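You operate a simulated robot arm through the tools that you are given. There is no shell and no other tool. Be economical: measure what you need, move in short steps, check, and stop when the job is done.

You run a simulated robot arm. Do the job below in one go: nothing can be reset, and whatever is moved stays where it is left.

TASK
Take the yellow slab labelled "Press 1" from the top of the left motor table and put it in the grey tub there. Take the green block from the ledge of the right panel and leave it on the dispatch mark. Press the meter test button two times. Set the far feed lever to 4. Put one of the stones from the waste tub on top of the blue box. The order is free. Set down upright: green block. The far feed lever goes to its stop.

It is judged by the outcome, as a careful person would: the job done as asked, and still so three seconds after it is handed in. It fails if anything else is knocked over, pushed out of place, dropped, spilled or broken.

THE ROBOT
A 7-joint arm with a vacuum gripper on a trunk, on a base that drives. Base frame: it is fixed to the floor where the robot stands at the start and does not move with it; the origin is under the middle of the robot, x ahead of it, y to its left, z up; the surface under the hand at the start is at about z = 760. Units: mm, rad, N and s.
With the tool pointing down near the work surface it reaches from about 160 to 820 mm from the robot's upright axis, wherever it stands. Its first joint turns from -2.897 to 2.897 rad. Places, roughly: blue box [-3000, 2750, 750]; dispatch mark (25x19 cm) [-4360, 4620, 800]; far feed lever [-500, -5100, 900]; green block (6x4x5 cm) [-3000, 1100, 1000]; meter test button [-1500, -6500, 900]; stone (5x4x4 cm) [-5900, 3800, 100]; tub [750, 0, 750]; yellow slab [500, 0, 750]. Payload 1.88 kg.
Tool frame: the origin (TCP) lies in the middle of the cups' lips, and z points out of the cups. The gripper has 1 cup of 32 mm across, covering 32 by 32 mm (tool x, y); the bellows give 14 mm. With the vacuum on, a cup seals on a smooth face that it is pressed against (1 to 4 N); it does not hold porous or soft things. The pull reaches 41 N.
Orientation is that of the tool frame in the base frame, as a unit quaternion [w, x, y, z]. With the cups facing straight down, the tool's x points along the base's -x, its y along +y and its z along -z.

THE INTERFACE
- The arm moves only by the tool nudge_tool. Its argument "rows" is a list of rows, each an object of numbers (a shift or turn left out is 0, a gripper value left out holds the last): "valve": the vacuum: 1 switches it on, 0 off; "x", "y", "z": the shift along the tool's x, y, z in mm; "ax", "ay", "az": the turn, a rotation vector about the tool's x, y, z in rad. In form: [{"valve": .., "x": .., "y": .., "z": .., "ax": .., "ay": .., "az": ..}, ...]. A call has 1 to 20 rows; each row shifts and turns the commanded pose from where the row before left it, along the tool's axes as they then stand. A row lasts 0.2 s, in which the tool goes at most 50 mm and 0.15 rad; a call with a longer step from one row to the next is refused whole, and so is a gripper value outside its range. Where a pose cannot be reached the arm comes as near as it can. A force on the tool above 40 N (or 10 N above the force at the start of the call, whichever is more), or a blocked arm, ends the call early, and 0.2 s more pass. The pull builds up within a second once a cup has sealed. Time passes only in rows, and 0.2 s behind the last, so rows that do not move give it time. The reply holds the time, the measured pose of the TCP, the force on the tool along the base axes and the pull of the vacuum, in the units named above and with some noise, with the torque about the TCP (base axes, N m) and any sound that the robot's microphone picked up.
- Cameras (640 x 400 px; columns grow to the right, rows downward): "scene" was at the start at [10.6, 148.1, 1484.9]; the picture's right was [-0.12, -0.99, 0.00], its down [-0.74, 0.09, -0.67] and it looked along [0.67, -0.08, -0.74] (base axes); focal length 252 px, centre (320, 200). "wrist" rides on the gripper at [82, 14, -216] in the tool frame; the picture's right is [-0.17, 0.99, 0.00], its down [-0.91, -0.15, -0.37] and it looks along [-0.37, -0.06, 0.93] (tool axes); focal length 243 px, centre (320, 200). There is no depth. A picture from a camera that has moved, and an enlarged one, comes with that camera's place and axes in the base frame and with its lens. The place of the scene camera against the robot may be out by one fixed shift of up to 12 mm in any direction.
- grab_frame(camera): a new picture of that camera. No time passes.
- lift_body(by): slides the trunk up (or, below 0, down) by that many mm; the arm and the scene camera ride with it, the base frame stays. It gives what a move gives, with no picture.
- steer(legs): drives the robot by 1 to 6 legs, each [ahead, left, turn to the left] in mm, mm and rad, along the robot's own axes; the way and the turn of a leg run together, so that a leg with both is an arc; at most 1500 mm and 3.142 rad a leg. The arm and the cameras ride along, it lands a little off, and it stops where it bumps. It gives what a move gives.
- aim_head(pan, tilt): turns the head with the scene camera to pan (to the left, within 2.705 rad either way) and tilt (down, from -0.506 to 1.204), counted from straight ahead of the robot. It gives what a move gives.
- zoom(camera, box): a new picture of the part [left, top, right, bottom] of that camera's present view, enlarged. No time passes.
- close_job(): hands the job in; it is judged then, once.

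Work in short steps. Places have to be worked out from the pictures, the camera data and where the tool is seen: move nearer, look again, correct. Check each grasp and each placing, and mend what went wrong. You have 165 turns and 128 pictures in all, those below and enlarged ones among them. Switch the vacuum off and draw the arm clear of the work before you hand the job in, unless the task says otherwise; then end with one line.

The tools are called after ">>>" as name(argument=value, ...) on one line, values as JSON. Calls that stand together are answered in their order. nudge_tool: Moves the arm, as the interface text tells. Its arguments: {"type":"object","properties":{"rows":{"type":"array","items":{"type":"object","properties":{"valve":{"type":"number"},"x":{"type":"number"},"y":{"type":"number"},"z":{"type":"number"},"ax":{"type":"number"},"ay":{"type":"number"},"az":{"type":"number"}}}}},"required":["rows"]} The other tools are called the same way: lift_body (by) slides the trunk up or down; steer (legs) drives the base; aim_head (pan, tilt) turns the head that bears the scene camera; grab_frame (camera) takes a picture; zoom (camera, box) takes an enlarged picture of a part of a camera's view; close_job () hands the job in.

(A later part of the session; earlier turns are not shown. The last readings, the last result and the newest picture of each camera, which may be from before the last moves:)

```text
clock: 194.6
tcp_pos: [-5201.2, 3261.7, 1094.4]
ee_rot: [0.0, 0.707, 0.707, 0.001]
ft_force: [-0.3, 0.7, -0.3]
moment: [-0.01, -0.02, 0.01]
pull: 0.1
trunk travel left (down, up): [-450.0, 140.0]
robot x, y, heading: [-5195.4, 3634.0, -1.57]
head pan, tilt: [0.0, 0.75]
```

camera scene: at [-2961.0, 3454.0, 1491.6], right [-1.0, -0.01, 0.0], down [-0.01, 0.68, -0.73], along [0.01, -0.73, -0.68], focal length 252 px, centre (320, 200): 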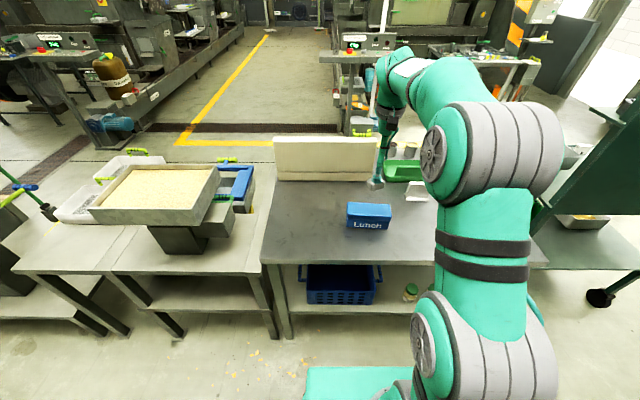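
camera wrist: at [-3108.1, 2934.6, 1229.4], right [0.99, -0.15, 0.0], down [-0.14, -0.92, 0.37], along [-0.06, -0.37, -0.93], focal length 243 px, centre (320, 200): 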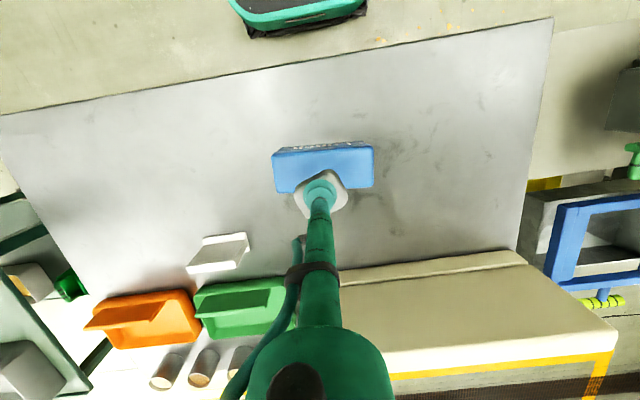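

Now down to the corridor (y≈1720) with a slight shift to x≈−5240, then along to x≈−2000.

>>> steer(legs=[[0, -40, 0], [1500, 0, 0], [420, 0, 0], [0, 1500, 0], [0, 1500, 0]])

>>> aim_head(pan=0.0, tilt=0.3)

>>> grab_frame(camera="scene")

```text
clock: 218.8
tcp_pos: [-2194.4, 1413.7, 1094.4]
ee_rot: [0.0, 0.699, 0.715, 0.0]
ft_force: [1.2, 0.7, 0.1]
moment: [0.01, 0.02, -0.03]
pull: 0.0
trunk travel left (down, up): [-450.0, 140.0]
robot x, y, heading: [-2191.4, 1782.9, -1.543]
head pan, tilt: [0.0, 0.75]
```

```text
clock: 219.7
tcp_pos: [-2194.4, 1412.3, 1093.5]
ee_rot: [-0.001, 0.699, 0.716, 0.001]
ft_force: [0.0, 0.2, 0.5]
moment: [0.01, 0.02, 0.02]
pull: 0.1
trunk travel left (down, up): [-450.0, 140.0]
robot x, y, heading: [-2192.5, 1783.7, -1.548]
head pan, tilt: [0.0, 0.3]
```

```text
55 pictures are left
camera scene: at [-2038.3, 1750.4, 1531.9], right [-1.0, -0.03, 0.0], down [-0.01, 0.3, -0.95], along [0.02, -0.95, -0.3], focal length 252 px, centre (320, 200)
```

scene: 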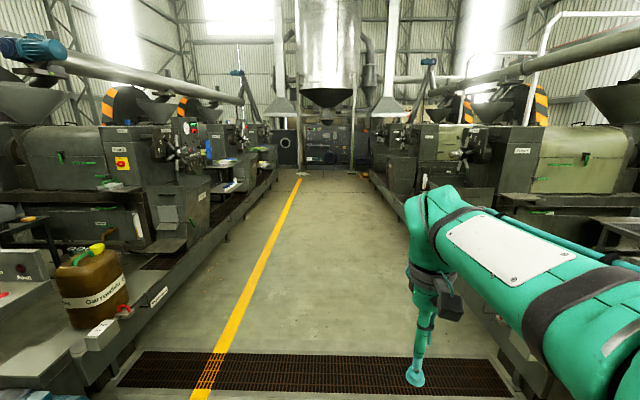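

The aisle between the press lines lies ahead (x −3300…−1200). The lever is at the far end on the left, the meter at the end wall. I drive down.

>>> steer(legs=[[1500, 0, 0], [1500, 0, 0], [1500, 0, 0], [1000, 0, 0]])

>>> grab_frame(camera="scene")

>>> aim_head(pan=0.7, tilt=0.4)

>>> grab_frame(camera="scene")

```text
clock: 245.9
tcp_pos: [-2073.4, -4072.3, 1093.6]
ee_rot: [0.0, 0.697, 0.717, 0.0]
ft_force: [1.0, -0.2, -0.3]
moment: [-0.03, 0.01, -0.01]
pull: 0.1
trunk travel left (down, up): [-450.0, 140.0]
robot x, y, heading: [-2071.9, -3699.1, -1.545]
head pan, tilt: [0.0, 0.3]
```

```text
54 pictures are left
camera scene: at [-1916.8, -3734.7, 1532.0], right [-1.0, -0.03, 0.0], down [-0.01, 0.3, -0.96], along [0.02, -0.95, -0.3], focal length 252 px, centre (320, 200)
```

scene: 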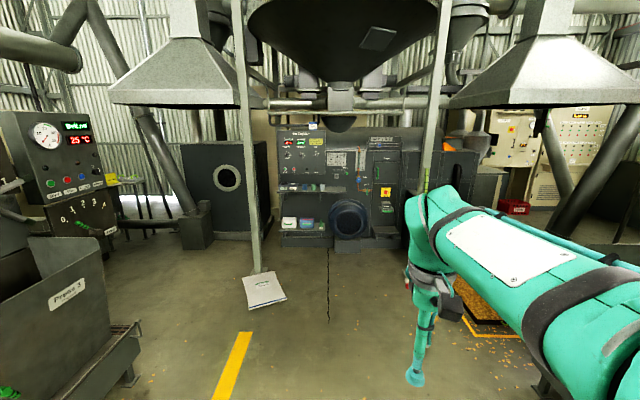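

```text
clock: 246.9
tcp_pos: [-2072.4, -4073.1, 1093.6]
ee_rot: [-0.001, 0.698, 0.716, 0.0]
ft_force: [-0.1, -0.6, 0.2]
moment: [0.02, 0.0, -0.01]
pull: 0.0
trunk travel left (down, up): [-450.0, 140.0]
robot x, y, heading: [-2075.5, -3698.5, -1.549]
head pan, tilt: [0.7, 0.4]
```

```text
53 pictures are left
camera scene: at [-1857.8, -3710.8, 1522.8], right [-0.75, -0.66, 0.0], down [-0.26, 0.29, -0.92], along [0.61, -0.69, -0.39], focal length 252 px, centre (320, 200)
```

scene: 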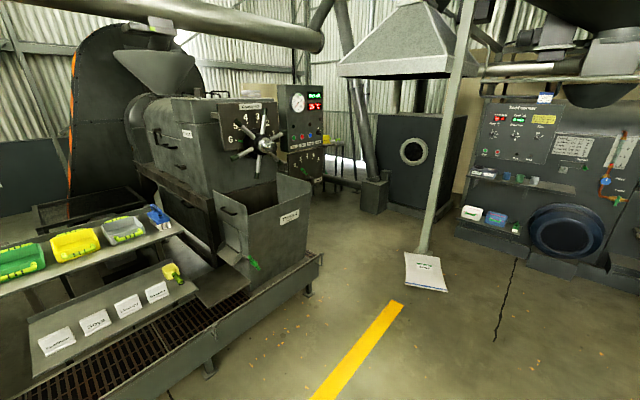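

The press 3 end panel shows a numbered scale with a green handle; the meter panel is at the end wall. I enlarge both.

>>> zoom(camera="scene", box=[200, 75, 340, 200])

>>> zoom(camera="scene", box=[450, 80, 640, 260])

>>> aim_head(pan=0.0, tilt=0.3)

>>> zoom(camera="scene", box=[0, 90, 140, 260])

>>> zoom(camera="scene", box=[265, 115, 415, 255])

```text
3.20 times, centred on (270, 138) of scene
camera zoom: at [-1857.8, -3710.8, 1522.8], right [-0.75, -0.66, 0.0], down [-0.26, 0.29, -0.92], along [0.61, -0.69, -0.39], focal length 805 px, centre (480, 400)
```

zoom: 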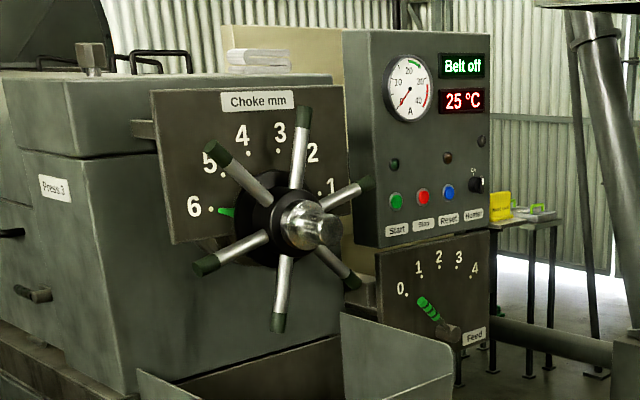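

```text
2.22 times, centred on (545, 170) of scene
camera zoom: at [-1857.8, -3710.8, 1522.8], right [-0.75, -0.66, 0.0], down [-0.26, 0.29, -0.92], along [0.61, -0.69, -0.39], focal length 559 px, centre (-180, 267)
```

zoom: 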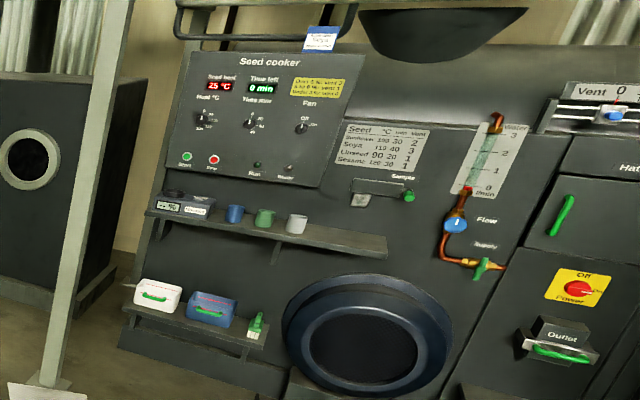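

```text
clock: 248.0
tcp_pos: [-2071.7, -4072.8, 1094.6]
ee_rot: [0.0, 0.698, 0.716, 0.0]
ft_force: [0.0, 0.1, 0.1]
moment: [0.02, -0.03, 0.01]
pull: 0.0
trunk travel left (down, up): [-450.0, 140.0]
robot x, y, heading: [-2071.4, -3702.8, -1.546]
head pan, tilt: [0.0, 0.3]
```

```text
2.35 times, centred on (70, 175) of scene
camera zoom: at [-1916.8, -3734.8, 1532.0], right [-1.0, -0.03, 0.0], down [-0.01, 0.3, -0.96], along [0.03, -0.95, -0.3], focal length 592 px, centre (908, 259)
```

zoom: 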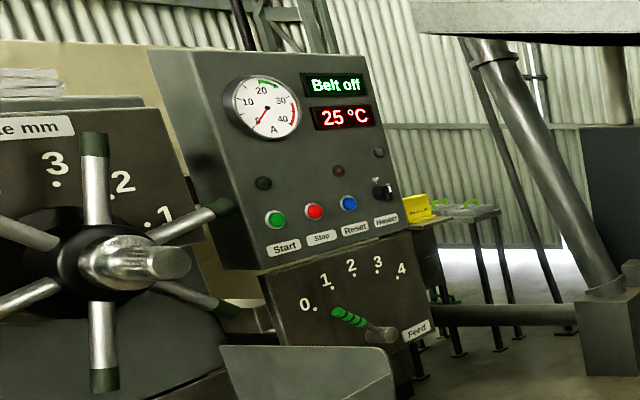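

```text
2.86 times, centred on (340, 185) of scene
camera zoom: at [-1916.8, -3734.8, 1532.0], right [-1.0, -0.03, 0.0], down [-0.01, 0.3, -0.96], along [0.03, -0.95, -0.3], focal length 719 px, centre (263, 243)
```

zoom: 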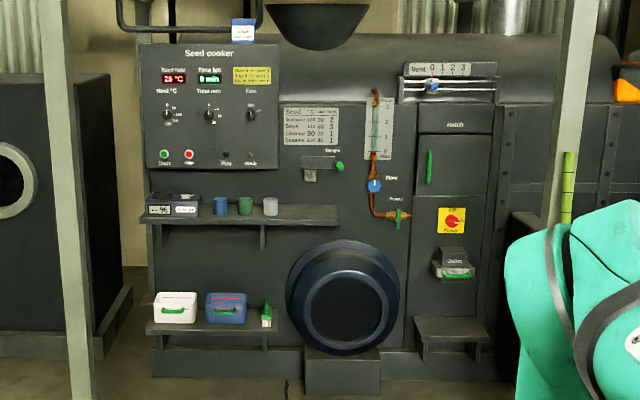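

The feed lever (0–4 scale, green handle, now near 0) sits on the end panel of Press 3. I drive to about (−1300, −5050) facing it.

>>> steer(legs=[[1350, 0, 0], [0, 0, 1.546], [650, 0, 0]])

>>> aim_head(pan=0.0, tilt=0.5)

>>> grab_frame(camera="scene")

```text
clock: 261.7
tcp_pos: [-1003.9, -5006.7, 1093.3]
ee_rot: [0.0, -0.02, 1.0, 0.0]
ft_force: [0.4, 0.0, 0.4]
moment: [0.02, 0.0, 0.0]
pull: 0.1
trunk travel left (down, up): [-450.0, 140.0]
robot x, y, heading: [-1374.6, -5011.0, 0.035]
head pan, tilt: [0.0, 0.3]
```

```text
clock: 262.4
tcp_pos: [-1003.7, -5007.0, 1092.8]
ee_rot: [0.0, -0.02, 1.0, 0.0]
ft_force: [-0.4, 0.5, 0.2]
moment: [0.0, 0.02, 0.02]
pull: 0.1
trunk travel left (down, up): [-450.0, 140.0]
robot x, y, heading: [-1376.3, -5011.9, 0.036]
head pan, tilt: [0.0, 0.499]
```

```text
48 pictures are left
camera scene: at [-1360.1, -4854.1, 1513.7], right [0.04, -1.0, 0.0], down [-0.48, -0.02, -0.88], along [0.88, 0.04, -0.48], focal length 252 px, centre (320, 200)
```

scene: 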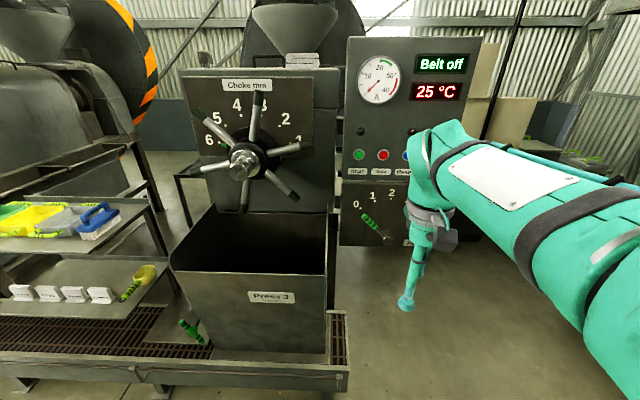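

The lever pivot triangulates to about (−510, −5096, 880). I extend the arm a bit and pitch the tool to point forward, so the stem can push the handle sideways.

>>> nudge_tool(rows=[{"x": -40}, {"x": -40}, {"x": -40}, {"x": -40}, {"ay": -0.143}, {"ay": -0.143}, {"ay": -0.143}, {"ay": -0.143}, {"ay": -0.143}, {"ay": -0.143}, {"ay": -0.143}, {"ay": -0.143}, {"ay": -0.143}, {"ay": -0.143}, {"ay": -0.141}, {}])

>>> grab_frame(camera="wrist")

>>> grab_frame(camera="scene")

```text
clock: 265.0
tcp_pos: [-834.1, -4993.0, 994.2]
ee_rot: [0.424, -0.022, 0.905, 0.015]
ft_force: [0.0, 1.0, -0.5]
moment: [0.04, -0.03, 0.04]
pull: 0.1
trunk travel left (down, up): [-450.0, 140.0]
robot x, y, heading: [-1375.8, -5013.6, 0.041]
head pan, tilt: [0.0, 0.499]
stopped in row 12: the arm was blocked; the commanded pose is now the measured one
```

```text
47 pictures are left
camera wrist: at [-1053.7, -4990.6, 1069.0], right [0.05, 0.99, 0.14], down [0.31, -0.15, 0.94], along [0.95, -0.01, -0.31], focal length 243 px, centre (320, 200)
```

wrist: 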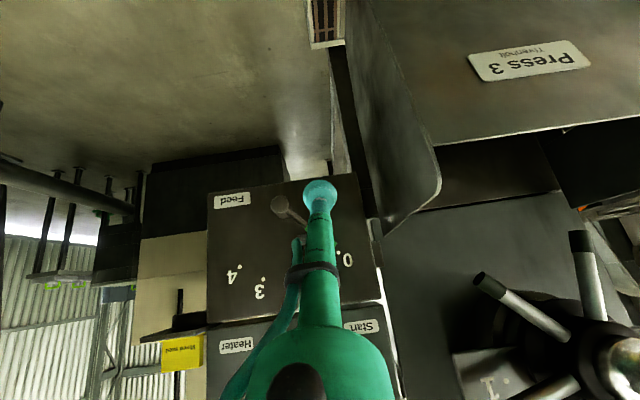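

```text
46 pictures are left
camera scene: at [-1361.0, -4854.2, 1512.1], right [0.04, -1.0, 0.0], down [-0.48, -0.02, -0.88], along [0.88, 0.04, -0.48], focal length 252 px, centre (320, 200)
```

scene: 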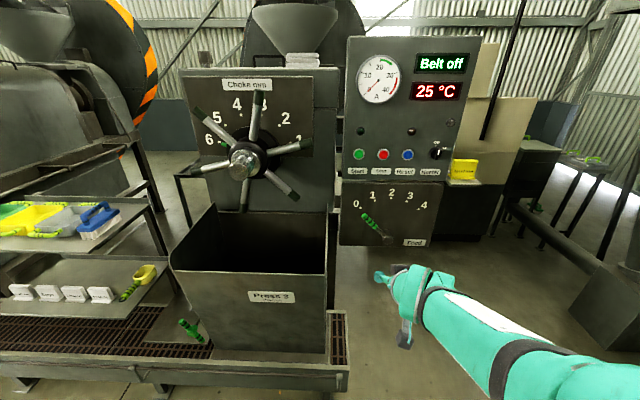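

The arm stops at about 40° below horizontal, which is enough to push sideways. I look closely at the lever, now unobstructed.

>>> zoom(camera="scene", box=[335, 175, 445, 255])

>>> zoom(camera="wrist", box=[200, 150, 400, 310])

```text
5.00 times, centred on (390, 215) of scene
camera zoom: at [-1361.0, -4854.2, 1512.1], right [0.04, -1.0, 0.0], down [-0.48, -0.02, -0.88], along [0.88, 0.04, -0.48], focal length 1258 px, centre (-30, 125)
```

zoom: 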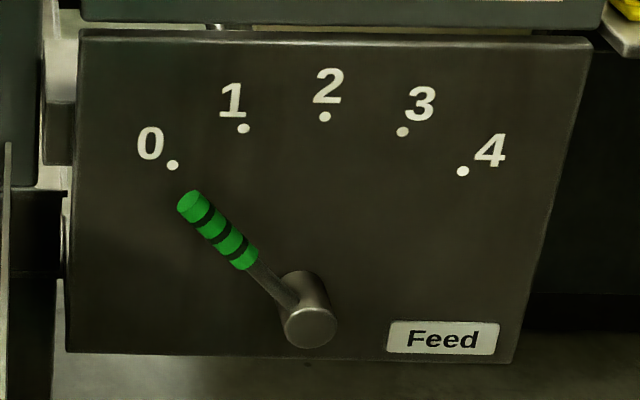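

```text
2.50 times, centred on (300, 230) of wrist
camera zoom: at [-1053.7, -4990.6, 1069.0], right [0.05, 0.99, 0.14], down [0.31, -0.15, 0.94], along [0.95, -0.01, -0.31], focal length 606 px, centre (370, 125)
```

zoom: 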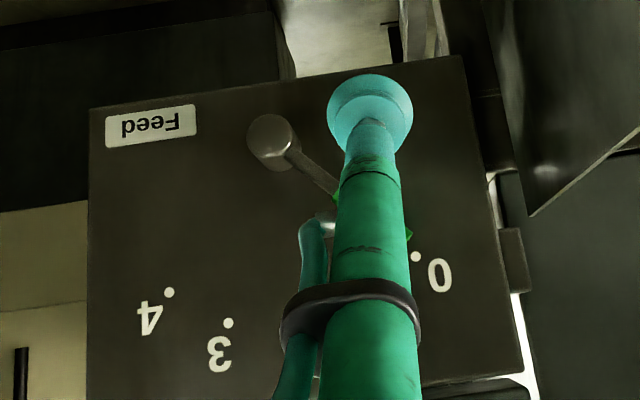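

Pivot ≈(−5093 y, 878 z), lever 44° to the left, ±43° scale, handle plane near x −530. I shift the tool left of the handle and drive 240 mm closer.

>>> nudge_tool(rows=[{"y": 20}, {"y": 18}, {}])

>>> steer(legs=[[230, 0, -0.03]])

>>> grab_frame(camera="scene")

>>> grab_frame(camera="wrist")

```text
clock: 266.0
tcp_pos: [-835.1, -4974.3, 962.7]
ee_rot: [0.394, -0.005, 0.919, 0.004]
ft_force: [0.1, -0.4, -0.6]
moment: [0.03, -0.01, 0.01]
pull: 0.0
trunk travel left (down, up): [-450.0, 140.0]
robot x, y, heading: [-1381.9, -5014.0, 0.039]
head pan, tilt: [0.0, 0.499]
stopped in row 3: the arm was blocked; the commanded pose is now the measured one
```

```text
clock: 267.8
tcp_pos: [-604.7, -4984.0, 958.5]
ee_rot: [0.39, 0.008, 0.921, -0.003]
ft_force: [-0.8, -0.3, 0.6]
moment: [0.0, 0.02, 0.01]
pull: 0.1
trunk travel left (down, up): [-450.0, 140.0]
robot x, y, heading: [-1142.3, -5006.6, 0.011]
head pan, tilt: [0.0, 0.499]
```

```text
43 pictures are left
camera scene: at [-1124.8, -4848.6, 1514.4], right [0.01, -1.0, 0.0], down [-0.48, -0.01, -0.88], along [0.88, 0.01, -0.48], focal length 252 px, centre (320, 200)
```

scene: 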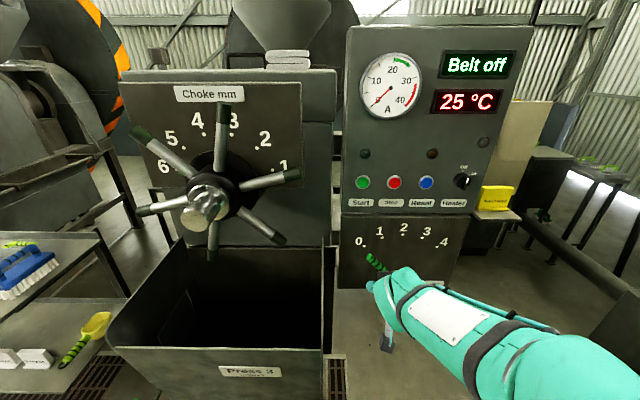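

```text
42 pictures are left
camera wrist: at [-818.0, -4965.2, 1050.9], right [0.13, 0.98, 0.12], down [0.36, -0.16, 0.92], along [0.92, -0.08, -0.38], focal length 243 px, centre (320, 200)
```

wrist: 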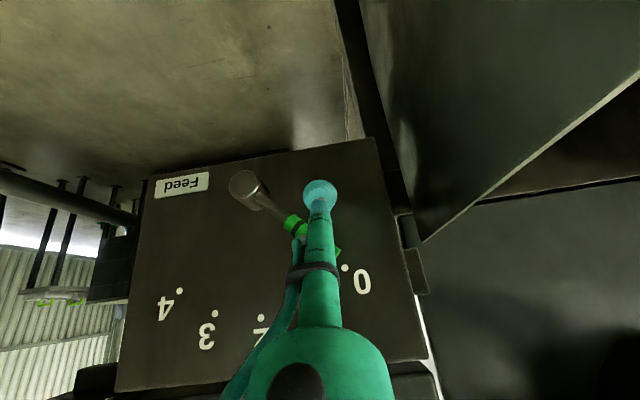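

The arm is sitting at a joint limit. Lowering the trunk should free the wrist, so I back off, lower it 200 mm, then raise the tool again.

>>> steer(legs=[[-230, 0, 0]])

>>> lift_body(by=-250)

>>> nudge_tool(rows=[{"x": -29, "z": -28}, {"x": -29, "z": -28}, {"x": -29, "z": -28}, {"x": -29, "z": -28}, {"x": -29, "z": -28}, {"x": -29, "z": -28}, {"ay": -0.1}, {"ay": -0.1}, {"ay": -0.1}, {"ay": -0.1}, {}])

```text
clock: 269.5
tcp_pos: [-836.9, -4986.4, 956.4]
ee_rot: [0.389, 0.008, 0.921, -0.004]
ft_force: [0.5, 0.4, -0.1]
moment: [0.03, -0.02, -0.01]
pull: 0.0
trunk travel left (down, up): [-450.0, 140.0]
robot x, y, heading: [-1374.9, -5011.3, 0.012]
head pan, tilt: [0.0, 0.499]
```

```text
clock: 272.1
tcp_pos: [-833.5, -4986.5, 699.1]
ee_rot: [0.383, 0.009, 0.924, -0.004]
ft_force: [0.1, -0.1, -0.7]
moment: [-0.04, -0.01, 0.02]
pull: 0.1
trunk travel left (down, up): [-200.0, 390.0]
robot x, y, heading: [-1376.3, -5011.4, 0.012]
head pan, tilt: [0.0, 0.499]
```

```text
clock: 274.2
tcp_pos: [-801.1, -4992.6, 851.1]
ee_rot: [0.465, 0.01, 0.885, -0.022]
ft_force: [0.0, 0.2, -0.7]
moment: [0.01, -0.01, 0.0]
pull: 0.1
trunk travel left (down, up): [-200.0, 390.0]
robot x, y, heading: [-1379.7, -5009.3, 0.016]
head pan, tilt: [0.0, 0.499]
stopped in row 10: the arm was blocked; the commanded pose is now the measured one
```

Still limited, but now 34° below horizontal. I ease the pitch slightly and raise the tool to z≈965.

>>> nudge_tool(rows=[{"ay": 0.05}, {"x": -33, "z": -22}, {"x": -33, "z": -22}, {"x": -28, "z": -18}, {}, {}])

```text
clock: 275.6
tcp_pos: [-800.1, -4990.0, 976.6]
ee_rot: [0.451, 0.011, 0.892, -0.022]
ft_force: [-0.5, -0.5, -0.3]
moment: [0.01, -0.02, -0.01]
pull: 0.2
trunk travel left (down, up): [-200.0, 390.0]
robot x, y, heading: [-1376.9, -5006.8, 0.012]
head pan, tilt: [0.0, 0.499]
```

Stable now. I shift left of the handle and drive forward again, then look.

>>> nudge_tool(rows=[{"y": 20}, {"y": 15}, {}])

>>> steer(legs=[[215, 0, 0]])

>>> grab_frame(camera="scene")

>>> grab_frame(camera="wrist")

```text
clock: 276.4
tcp_pos: [-799.7, -4955.1, 975.8]
ee_rot: [0.452, 0.01, 0.892, -0.02]
ft_force: [0.4, 0.5, 0.2]
moment: [-0.05, -0.01, -0.02]
pull: 0.0
trunk travel left (down, up): [-200.0, 390.0]
robot x, y, heading: [-1376.4, -5009.9, 0.014]
head pan, tilt: [0.0, 0.499]
```

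```text
clock: 278.1
tcp_pos: [-586.5, -4952.5, 976.0]
ee_rot: [0.451, 0.011, 0.892, -0.021]
ft_force: [0.7, -0.3, 0.6]
moment: [0.01, 0.04, 0.01]
pull: 0.0
trunk travel left (down, up): [-200.0, 390.0]
robot x, y, heading: [-1165.5, -5008.9, 0.006]
head pan, tilt: [0.0, 0.499]
```

```text
41 pictures are left
camera scene: at [-1143.2, -4849.0, 1263.6], right [0.01, -1.0, 0.0], down [-0.48, -0.01, -0.88], along [0.88, 0.01, -0.48], focal length 252 px, centre (320, 200)
```

scene: 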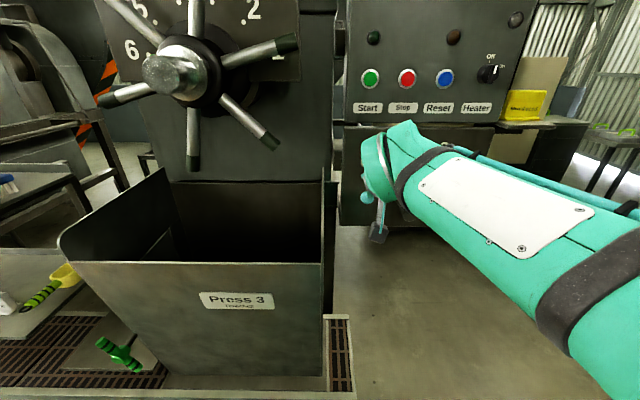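

```text
40 pictures are left
camera wrist: at [-809.2, -4928.3, 1036.9], right [0.14, 0.98, 0.11], down [0.23, -0.14, 0.96], along [0.96, -0.11, -0.25], focal length 243 px, centre (320, 200)
```

wrist: 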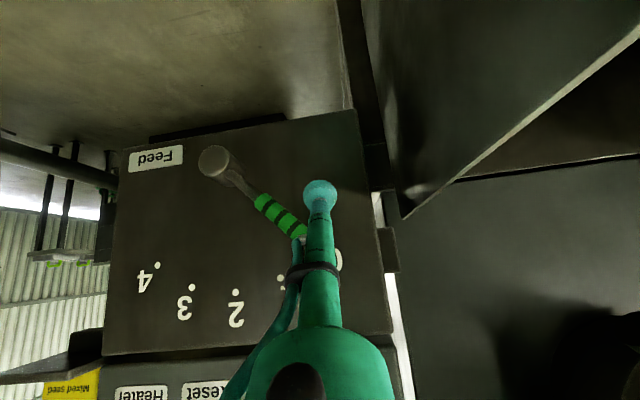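

The tool is left of the handle (handle at y≈−5010 at this height). I advance about 58 mm so the cup stands beside the handle.

>>> nudge_tool(rows=[{"x": -11, "z": 18}, {"x": -10, "z": 17}, {"x": -9, "z": 14}, {}])

>>> grab_frame(camera="wrist")

```text
clock: 279.1
tcp_pos: [-529.3, -4955.3, 970.8]
ee_rot: [0.451, 0.011, 0.892, -0.021]
ft_force: [-0.4, -1.0, -0.1]
moment: [0.0, -0.04, 0.02]
pull: 0.1
trunk travel left (down, up): [-200.0, 390.0]
robot x, y, heading: [-1162.4, -5007.8, 0.012]
head pan, tilt: [0.0, 0.499]
```

```text
39 pictures are left
camera wrist: at [-751.1, -4930.7, 1032.0], right [0.14, 0.98, 0.11], down [0.23, -0.14, 0.96], along [0.96, -0.11, -0.25], focal length 243 px, centre (320, 200)
```

wrist: 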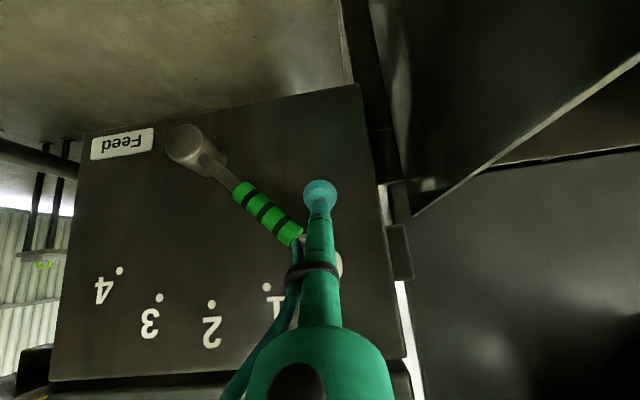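

Hub front at x≈−542, pivot (−5088, 895). I go 10 mm deeper, a little higher, and sweep right, watching the force.

>>> nudge_tool(rows=[{"x": -14, "z": 2}, {"y": -15}, {"y": -15}, {"y": -10}, {"y": -10}, {"y": -10}, {"y": -10}, {}])

>>> grab_frame(camera="wrist")

```text
clock: 280.9
tcp_pos: [-520.1, -5025.9, 982.6]
ee_rot: [0.452, 0.011, 0.892, -0.021]
ft_force: [-0.8, -0.3, -0.1]
moment: [0.0, 0.0, -0.01]
pull: 0.1
trunk travel left (down, up): [-200.0, 390.0]
robot x, y, heading: [-1165.4, -5004.1, 0.013]
head pan, tilt: [0.0, 0.499]
```

```text
38 pictures are left
camera wrist: at [-744.1, -5001.1, 1044.1], right [0.14, 0.98, 0.11], down [0.23, -0.14, 0.96], along [0.96, -0.11, -0.25], focal length 243 px, centre (320, 200)
```

wrist: 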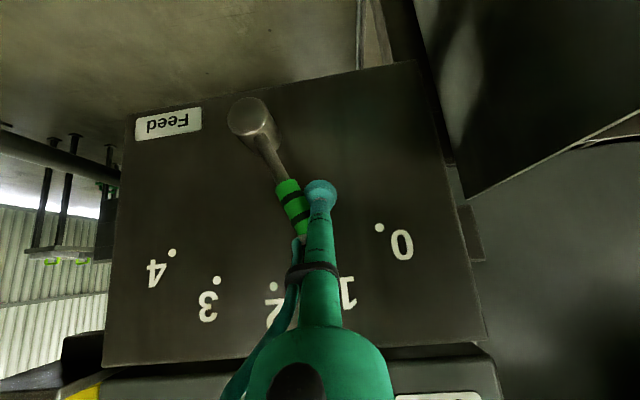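

The lever moves easily (now ≈1). I go on sweeping right.

>>> nudge_tool(rows=[{"y": -12}, {"y": -12}, {"y": -12}, {"y": -12}, {"y": -12}, {"y": -12}, {"y": -12}, {"y": -12}, {}])

>>> grab_frame(camera="wrist")

```text
clock: 282.9
tcp_pos: [-525.3, -5121.3, 984.4]
ee_rot: [0.452, 0.01, 0.892, -0.02]
ft_force: [1.2, 0.6, 0.7]
moment: [0.01, 0.01, 0.02]
pull: 0.0
trunk travel left (down, up): [-200.0, 390.0]
robot x, y, heading: [-1165.3, -5006.8, 0.018]
head pan, tilt: [0.0, 0.499]
```

```text
37 pictures are left
camera wrist: at [-747.8, -5096.3, 1046.4], right [0.14, 0.98, 0.11], down [0.23, -0.14, 0.96], along [0.96, -0.11, -0.25], focal length 243 px, centre (320, 200)
```

wrist: 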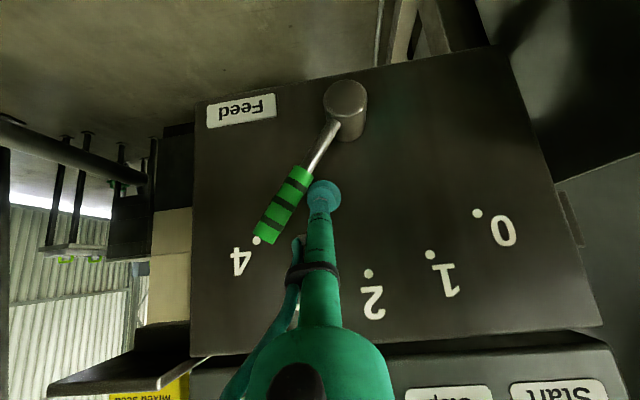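

The lever is close to 4. I push on in small steps until the stop is felt.

>>> nudge_tool(rows=[{"y": -6}, {"y": -5}, {"y": -5}, {"y": -4}, {}])

>>> zoom(camera="wrist", box=[200, 60, 440, 260])

```text
clock: 284.1
tcp_pos: [-525.7, -5141.2, 985.6]
ee_rot: [0.452, 0.011, 0.892, -0.021]
ft_force: [2.1, 6.7, 3.3]
moment: [-0.02, 0.05, 0.01]
pull: 0.1
trunk travel left (down, up): [-200.0, 390.0]
robot x, y, heading: [-1164.1, -5009.5, 0.011]
head pan, tilt: [0.0, 0.499]
```

```text
2.00 times, centred on (320, 160) of wrist
camera zoom: at [-748.6, -5115.6, 1047.7], right [0.14, 0.98, 0.11], down [0.23, -0.14, 0.96], along [0.96, -0.11, -0.25], focal length 485 px, centre (320, 280)
```

zoom: 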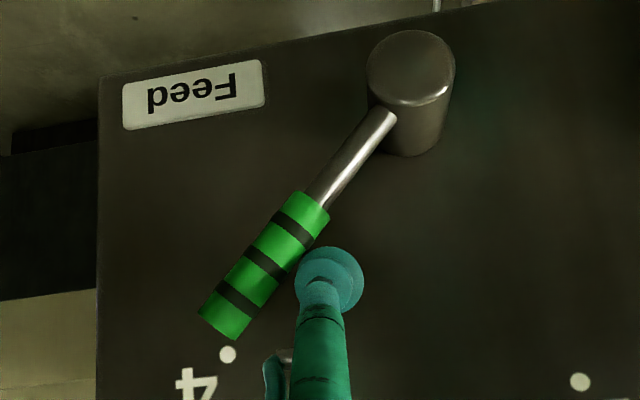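

The handle points at 4 and a force builds. A few mm more to be sure it is at its stop.

>>> nudge_tool(rows=[{"y": -4}, {"y": -3}, {}])

```text
clock: 284.9
tcp_pos: [-526.4, -5143.9, 990.8]
ee_rot: [0.454, 0.009, 0.891, -0.02]
ft_force: [11.9, 31.7, 16.9]
moment: [0.13, 0.13, 0.05]
pull: 0.1
trunk travel left (down, up): [-200.0, 390.0]
robot x, y, heading: [-1163.5, -5007.9, 0.013]
head pan, tilt: [0.0, 0.499]
```

The force jumped to 32 N: the lever is at its stop. I move off leftward and pull back, then check.

>>> nudge_tool(rows=[{"y": 6}, {"y": 12}, {"y": 12}, {"x": 16, "z": -24}, {"x": 24, "z": -36}, {"x": 24, "z": -36}, {}])

>>> grab_frame(camera="wrist")

```text
clock: 286.7
tcp_pos: [-627.6, -5113.3, 951.0]
ee_rot: [0.417, 0.013, 0.909, -0.007]
ft_force: [0.5, 0.4, 0.4]
moment: [0.03, 0.08, 0.0]
pull: 0.0
trunk travel left (down, up): [-200.0, 390.0]
robot x, y, heading: [-1161.7, -5006.5, 0.01]
head pan, tilt: [0.0, 0.499]
stopped in row 7: the arm was blocked; the commanded pose is now the measured one
```

```text
35 pictures are left
camera wrist: at [-845.6, -5092.6, 1029.8], right [0.14, 0.98, 0.13], down [0.31, -0.16, 0.94], along [0.94, -0.09, -0.32], focal length 243 px, centre (320, 200)
```

wrist: 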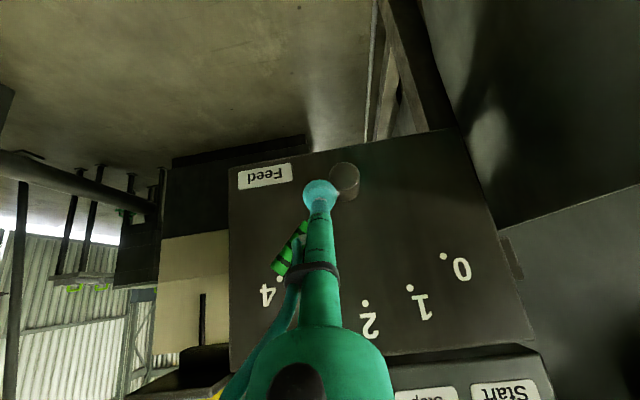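

The lever holds at 4. I back off 350 mm and check it from the scene camera.

>>> steer(legs=[[-400, 0, 0]])

>>> lift_body(by=250)

>>> zoom(camera="scene", box=[310, 150, 450, 260])

```text
clock: 289.2
tcp_pos: [-1027.0, -5117.8, 948.6]
ee_rot: [0.42, 0.012, 0.908, -0.007]
ft_force: [-0.5, 0.0, -0.2]
moment: [0.03, -0.01, 0.01]
pull: 0.1
trunk travel left (down, up): [-200.0, 390.0]
robot x, y, heading: [-1566.7, -5012.0, 0.014]
head pan, tilt: [0.0, 0.499]
```

```text
clock: 291.8
tcp_pos: [-1031.8, -5118.5, 1201.5]
ee_rot: [0.421, 0.012, 0.907, -0.006]
ft_force: [0.6, 0.7, -1.1]
moment: [-0.02, 0.03, -0.03]
pull: 0.1
trunk travel left (down, up): [-450.0, 140.0]
robot x, y, heading: [-1566.2, -5011.6, 0.005]
head pan, tilt: [0.0, 0.499]
```

```text
3.64 times, centred on (380, 205) of scene
camera zoom: at [-1544.0, -4853.4, 1513.6], right [0.01, -1.0, 0.0], down [-0.48, 0.0, -0.88], along [0.88, 0.01, -0.48], focal length 915 px, centre (102, 182)
```

zoom: 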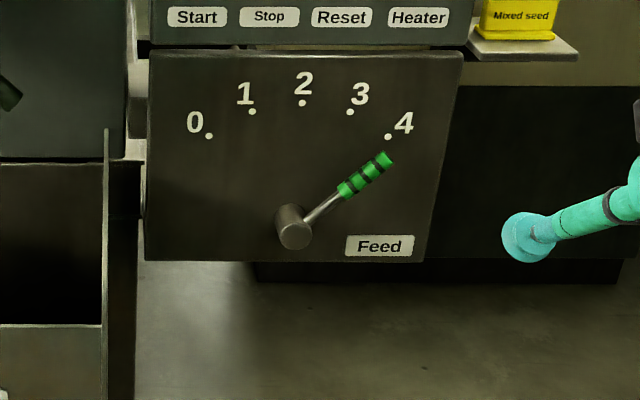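

Lever confirmed at 4. Next the meter: I back up clear of the floor bag and post, turn right, and look at the seed cooker.

>>> steer(legs=[[-400, 0, 0], [0, 0, -1.57], [400, 0, 0]])

>>> aim_head(pan=0.3, tilt=0.5)

>>> grab_frame(camera="scene")

```text
clock: 300.1
tcp_pos: [-2018.6, -5953.5, 1201.3]
ee_rot: [0.301, 0.634, 0.649, -0.295]
ft_force: [0.4, 0.8, 0.7]
moment: [0.03, -0.01, 0.01]
pull: 0.0
trunk travel left (down, up): [-450.0, 140.0]
robot x, y, heading: [-1941.4, -5416.9, -1.51]
head pan, tilt: [0.0, 0.499]
```

```text
clock: 300.9
tcp_pos: [-2018.1, -5955.8, 1201.7]
ee_rot: [0.3, 0.634, 0.649, -0.294]
ft_force: [0.0, -0.1, -0.5]
moment: [0.0, 0.02, -0.01]
pull: 0.1
trunk travel left (down, up): [-450.0, 140.0]
robot x, y, heading: [-1937.7, -5414.5, -1.508]
head pan, tilt: [0.3, 0.499]
```

```text
33 pictures are left
camera scene: at [-1755.1, -5436.2, 1513.6], right [-0.94, -0.35, 0.0], down [-0.17, 0.45, -0.88], along [0.31, -0.82, -0.48], focal length 252 px, centre (320, 200)
```

scene: 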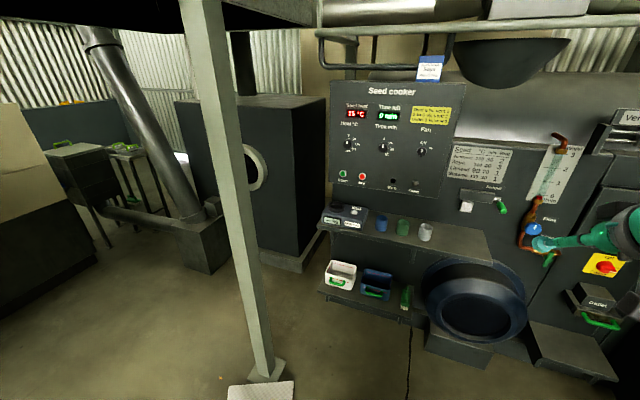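

>>> zoom(camera="scene", box=[305, 185, 425, 265])

```text
5.00 times, centred on (365, 225) of scene
camera zoom: at [-1755.1, -5436.2, 1513.6], right [-0.94, -0.35, 0.0], down [-0.17, 0.45, -0.88], along [0.31, -0.82, -0.48], focal length 1258 px, centre (95, 75)
```

zoom: 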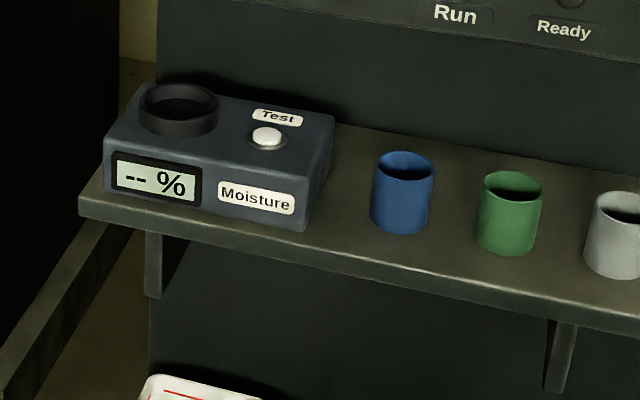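

The "Test" button is on top of the moisture meter on the shelf. I bring the tool back to vertical, draw it in and to the left.

>>> nudge_tool(rows=[{"ay": 0.145}, {"ay": 0.145}, {"ay": 0.145}, {"ay": 0.145}, {"ay": 0.145}, {"ay": 0.14}, {}, {"x": 40}, {"x": 40}, {"x": 40}, {"x": 30}, {}])

```text
clock: 303.5
tcp_pos: [-2020.2, -5799.7, 1201.2]
ee_rot: [0.001, 0.699, 0.715, -0.001]
ft_force: [0.4, 0.6, 0.8]
moment: [-0.04, 0.03, 0.0]
pull: 0.1
trunk travel left (down, up): [-450.0, 140.0]
robot x, y, heading: [-1944.0, -5413.2, -1.511]
head pan, tilt: [0.3, 0.499]
```

Now I drive ahead between the posts, keeping clear of the bag.

>>> steer(legs=[[0, -30, -0.06], [540, 0, 0]])

>>> nudge_tool(rows=[{"y": 45}, {"y": 45}, {"y": 45}, {"y": 45}, {"y": 45}, {"y": 45}, {"y": 45}, {"y": 45}, {}])

>>> grab_frame(camera="scene")

>>> grab_frame(camera="wrist")

```text
clock: 307.1
tcp_pos: [-2067.7, -6338.1, 1202.6]
ee_rot: [0.0, 0.718, 0.696, -0.002]
ft_force: [0.1, -0.3, 0.2]
moment: [-0.07, -0.01, -0.03]
pull: 0.2
trunk travel left (down, up): [-450.0, 140.0]
robot x, y, heading: [-1968.2, -5957.5, -1.568]
head pan, tilt: [0.3, 0.499]
```

```text
clock: 309.1
tcp_pos: [-1707.8, -6346.8, 1200.0]
ee_rot: [0.0, 0.717, 0.697, -0.002]
ft_force: [-0.1, 0.1, 0.5]
moment: [0.03, 0.03, -0.01]
pull: 0.1
trunk travel left (down, up): [-450.0, 140.0]
robot x, y, heading: [-1967.2, -5957.1, -1.562]
head pan, tilt: [0.3, 0.499]
```

```text
31 pictures are left
camera scene: at [-1783.2, -5987.6, 1513.5], right [-0.95, -0.3, 0.0], down [-0.15, 0.46, -0.88], along [0.27, -0.84, -0.48], focal length 252 px, centre (320, 200)
```

scene: 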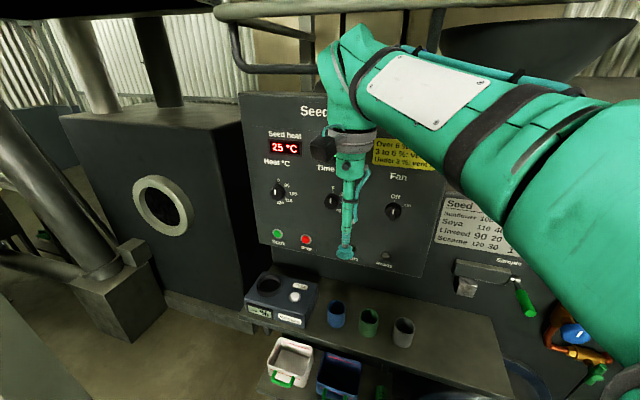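

```text
30 pictures are left
camera wrist: at [-1692.4, -6263.7, 1416.4], right [0.98, -0.19, 0.0], down [-0.18, -0.91, 0.38], along [-0.07, -0.37, -0.93], focal length 243 px, centre (320, 200)
```

wrist: 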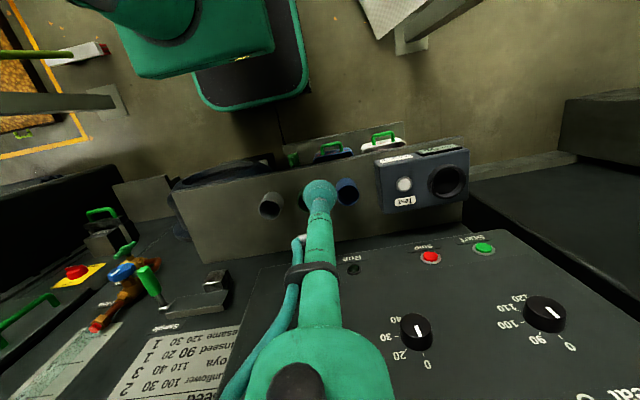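

Button triangulated at about (−1570, −6433, ~985). I move above it and go down part way, then look.

>>> nudge_tool(rows=[{"x": -20.5, "y": 35}, {"x": -20.5, "y": 35}, {"x": -20.5, "y": 35}, {"x": -20.5, "y": 35}, {"z": 45}, {"z": 45}, {"z": 30}, {}])

>>> grab_frame(camera="wrist")

>>> zoom(camera="scene", box=[220, 190, 380, 350])

```text
clock: 310.9
tcp_pos: [-1569.0, -6434.2, 1083.7]
ee_rot: [0.002, 0.717, 0.697, -0.002]
ft_force: [-0.6, 0.8, 0.2]
moment: [0.01, -0.01, 0.01]
pull: 0.1
trunk travel left (down, up): [-450.0, 140.0]
robot x, y, heading: [-1965.0, -5956.2, -1.565]
head pan, tilt: [0.3, 0.499]
```

```text
29 pictures are left
camera wrist: at [-1553.7, -6351.2, 1299.9], right [0.98, -0.19, 0.0], down [-0.18, -0.91, 0.38], along [-0.07, -0.37, -0.93], focal length 243 px, centre (320, 200)
```

wrist: 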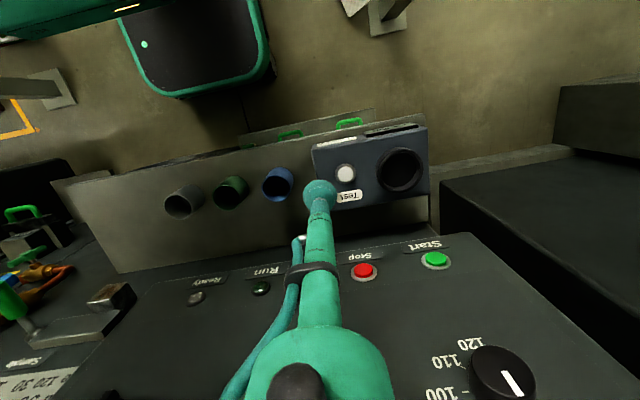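

```text
2.50 times, centred on (300, 270) of scene
camera zoom: at [-1783.4, -5987.6, 1513.6], right [-0.95, -0.3, 0.0], down [-0.15, 0.46, -0.88], along [0.27, -0.84, -0.48], focal length 629 px, centre (370, 25)
```

zoom: 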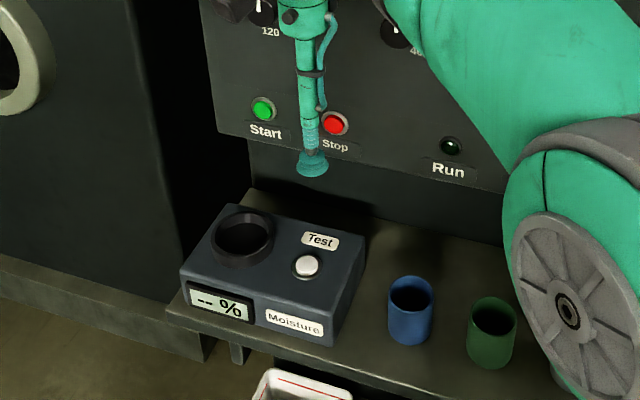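

Using both wrist views the button is at (−1531, −6480, 868). I correct and lower to about z 930.

>>> nudge_tool(rows=[{"x": -22.5, "y": 19.5}, {"x": -22.5, "y": 19.5}, {"z": 40}, {"z": 40}, {"z": 40}, {"z": 30}, {}])

>>> zoom(camera="wrist", box=[230, 100, 430, 240])

>>> zoom(camera="scene", box=[220, 190, 380, 350])

```text
clock: 312.4
tcp_pos: [-1533.8, -6483.8, 932.7]
ee_rot: [0.002, 0.718, 0.696, -0.002]
ft_force: [0.2, 0.3, 0.0]
moment: [0.02, -0.03, -0.02]
pull: 0.0
trunk travel left (down, up): [-450.0, 140.0]
robot x, y, heading: [-1969.1, -5953.3, -1.564]
head pan, tilt: [0.3, 0.499]
```

```text
2.86 times, centred on (330, 170) of wrist
camera zoom: at [-1517.3, -6399.2, 1147.7], right [0.98, -0.19, 0.0], down [-0.18, -0.91, 0.38], along [-0.07, -0.37, -0.93], focal length 693 px, centre (291, 286)
```

zoom: 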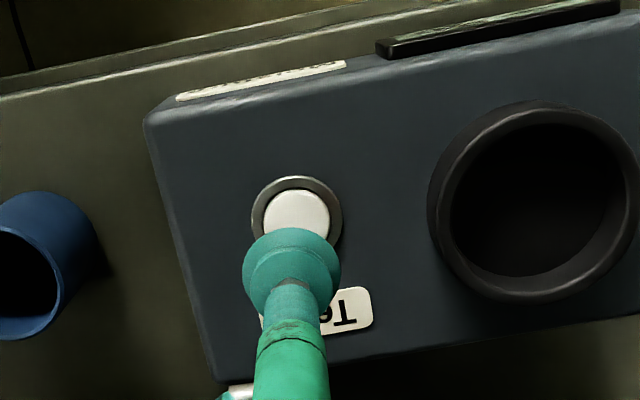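

```text
2.50 times, centred on (300, 270) of scene
camera zoom: at [-1783.4, -5987.7, 1513.6], right [-0.95, -0.3, 0.0], down [-0.15, 0.46, -0.88], along [0.27, -0.84, -0.48], focal length 629 px, centre (370, 25)
```

zoom: 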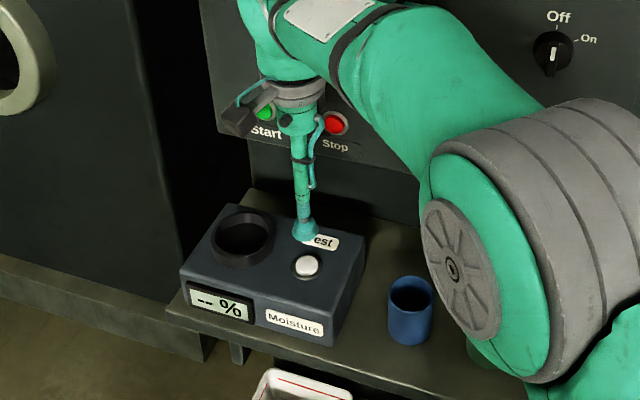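

The button is 4 mm off the cup centre. I correct and go down toward it.

>>> nudge_tool(rows=[{"x": 4, "y": 4, "z": 20}, {"z": 20}, {"z": 10}, {"z": 5}, {}])

```text
clock: 313.6
tcp_pos: [-1528.4, -6478.3, 878.2]
ee_rot: [0.001, 0.718, 0.696, -0.002]
ft_force: [-0.8, -0.7, 0.0]
moment: [0.0, -0.03, 0.01]
pull: 0.0
trunk travel left (down, up): [-450.0, 140.0]
robot x, y, heading: [-1966.5, -5956.5, -1.567]
head pan, tilt: [0.3, 0.499]
```

>>> nudge_tool(rows=[{"z": 3}, {"z": 3}, {"z": 3}, {}])

```text
clock: 314.6
tcp_pos: [-1527.0, -6477.6, 868.1]
ee_rot: [0.001, 0.718, 0.696, -0.001]
ft_force: [0.1, 0.9, 1.7]
moment: [-0.01, 0.0, 0.02]
pull: 0.1
trunk travel left (down, up): [-450.0, 140.0]
robot x, y, heading: [-1964.0, -5958.1, -1.562]
head pan, tilt: [0.3, 0.499]
```

A light touch begins (1.7 N). I press on in small steps.

>>> nudge_tool(rows=[{"z": 2}, {"z": 2}, {}])

>>> zoom(camera="scene", box=[250, 250, 350, 340])

```text
clock: 315.4
tcp_pos: [-1528.2, -6477.1, 865.7]
ee_rot: [0.001, 0.717, 0.697, -0.002]
ft_force: [0.0, 0.7, 1.5]
moment: [0.06, -0.02, -0.04]
pull: 0.0
trunk travel left (down, up): [-450.0, 140.0]
robot x, y, heading: [-1967.8, -5956.2, -1.562]
head pan, tilt: [0.3, 0.499]
```

```text
4.44 times, centred on (300, 295) of scene
camera zoom: at [-1783.5, -5987.4, 1513.6], right [-0.95, -0.3, 0.0], down [-0.15, 0.46, -0.88], along [0.27, -0.84, -0.48], focal length 1118 px, centre (409, -222)
```

zoom: 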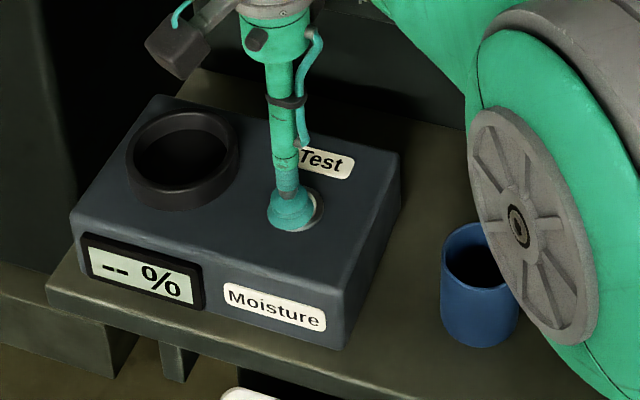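

The cup is on the button; no reading change yet. I press further.

>>> nudge_tool(rows=[{"z": 2}, {"z": 2}, {}])

```text
clock: 316.2
tcp_pos: [-1527.5, -6476.9, 861.7]
ee_rot: [0.001, 0.717, 0.697, -0.002]
ft_force: [0.2, 0.4, 2.3]
moment: [-0.05, 0.0, -0.01]
pull: 0.1
trunk travel left (down, up): [-450.0, 140.0]
robot x, y, heading: [-1965.3, -5960.1, -1.565]
head pan, tilt: [0.3, 0.499]
heard: click
```

Heard a click: one press. I look at the display, then release fully.

>>> zoom(camera="scene", box=[250, 250, 350, 340])

>>> nudge_tool(rows=[{"z": -8}, {"z": -10}, {}, {}])

>>> zoom(camera="scene", box=[250, 250, 350, 340])

```text
4.44 times, centred on (300, 295) of scene
camera zoom: at [-1783.6, -5987.3, 1513.6], right [-0.95, -0.3, 0.0], down [-0.15, 0.46, -0.88], along [0.27, -0.84, -0.48], focal length 1118 px, centre (409, -222)
```

zoom: 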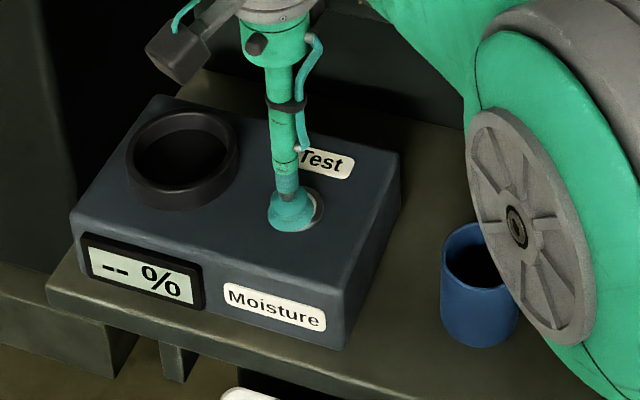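

```text
clock: 317.2
tcp_pos: [-1528.3, -6478.5, 878.3]
ee_rot: [0.001, 0.717, 0.697, -0.002]
ft_force: [0.9, -0.3, 0.6]
moment: [-0.01, -0.01, -0.01]
pull: 0.1
trunk travel left (down, up): [-450.0, 140.0]
robot x, y, heading: [-1968.9, -5956.7, -1.565]
head pan, tilt: [0.3, 0.499]
```

```text
4.44 times, centred on (300, 295) of scene
camera zoom: at [-1783.5, -5987.6, 1513.6], right [-0.95, -0.3, 0.0], down [-0.15, 0.46, -0.88], along [0.27, -0.84, -0.48], focal length 1118 px, centre (409, -222)
```

zoom: 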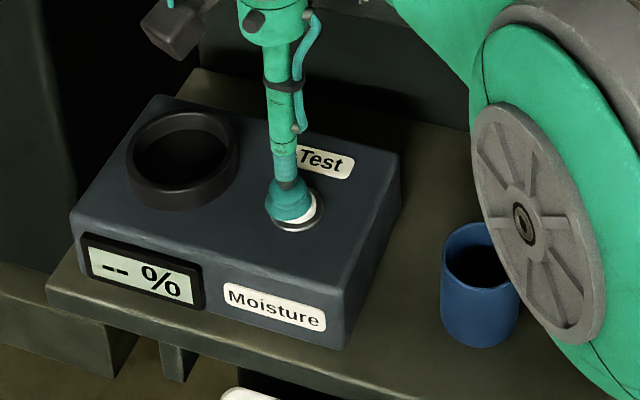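

Released. Now the second press the same way.

>>> nudge_tool(rows=[{"z": 8}, {"z": 4}, {"z": 2}, {"z": 2}, {"z": 2}, {}])

```text
clock: 318.6
tcp_pos: [-1527.6, -6477.1, 859.2]
ee_rot: [0.002, 0.718, 0.696, -0.001]
ft_force: [2.1, 1.1, 3.1]
moment: [-0.02, 0.04, -0.01]
pull: 0.0
trunk travel left (down, up): [-450.0, 140.0]
robot x, y, heading: [-1970.0, -5956.3, -1.56]
head pan, tilt: [0.3, 0.499]
heard: click
```

Second click heard. I rise well clear and check the display.

>>> nudge_tool(rows=[{"z": -10}, {"z": -30}, {"z": -45}, {"z": -45}, {"z": -45}, {"z": -45}, {"x": 40}, {"x": 40}, {}])

>>> zoom(camera="scene", box=[220, 210, 400, 350])

```text
clock: 320.6
tcp_pos: [-1526.9, -6395.8, 1081.3]
ee_rot: [0.001, 0.717, 0.697, -0.002]
ft_force: [0.9, 0.1, 0.2]
moment: [-0.02, 0.0, -0.04]
pull: 0.0
trunk travel left (down, up): [-450.0, 140.0]
robot x, y, heading: [-1968.6, -5958.4, -1.562]
head pan, tilt: [0.3, 0.499]
```

```text
2.86 times, centred on (310, 280) of scene
camera zoom: at [-1783.5, -5987.2, 1513.6], right [-0.95, -0.3, 0.0], down [-0.15, 0.46, -0.88], along [0.27, -0.84, -0.48], focal length 719 px, centre (349, -29)
```

zoom: 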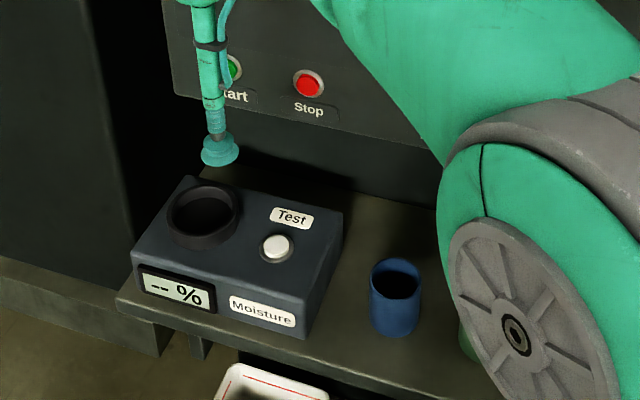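

Two presses done, nothing disturbed. The vacuum is off; I back the robot off to be clear of the work.

>>> steer(legs=[[-300, 0, 0]])

```text
clock: 322.7
tcp_pos: [-1527.5, -6092.3, 1081.0]
ee_rot: [0.001, 0.716, 0.698, -0.003]
ft_force: [0.6, 1.2, -0.2]
moment: [0.0, -0.02, 0.02]
pull: 0.1
trunk travel left (down, up): [-450.0, 140.0]
robot x, y, heading: [-1967.4, -5650.1, -1.556]
head pan, tilt: [0.3, 0.499]
```

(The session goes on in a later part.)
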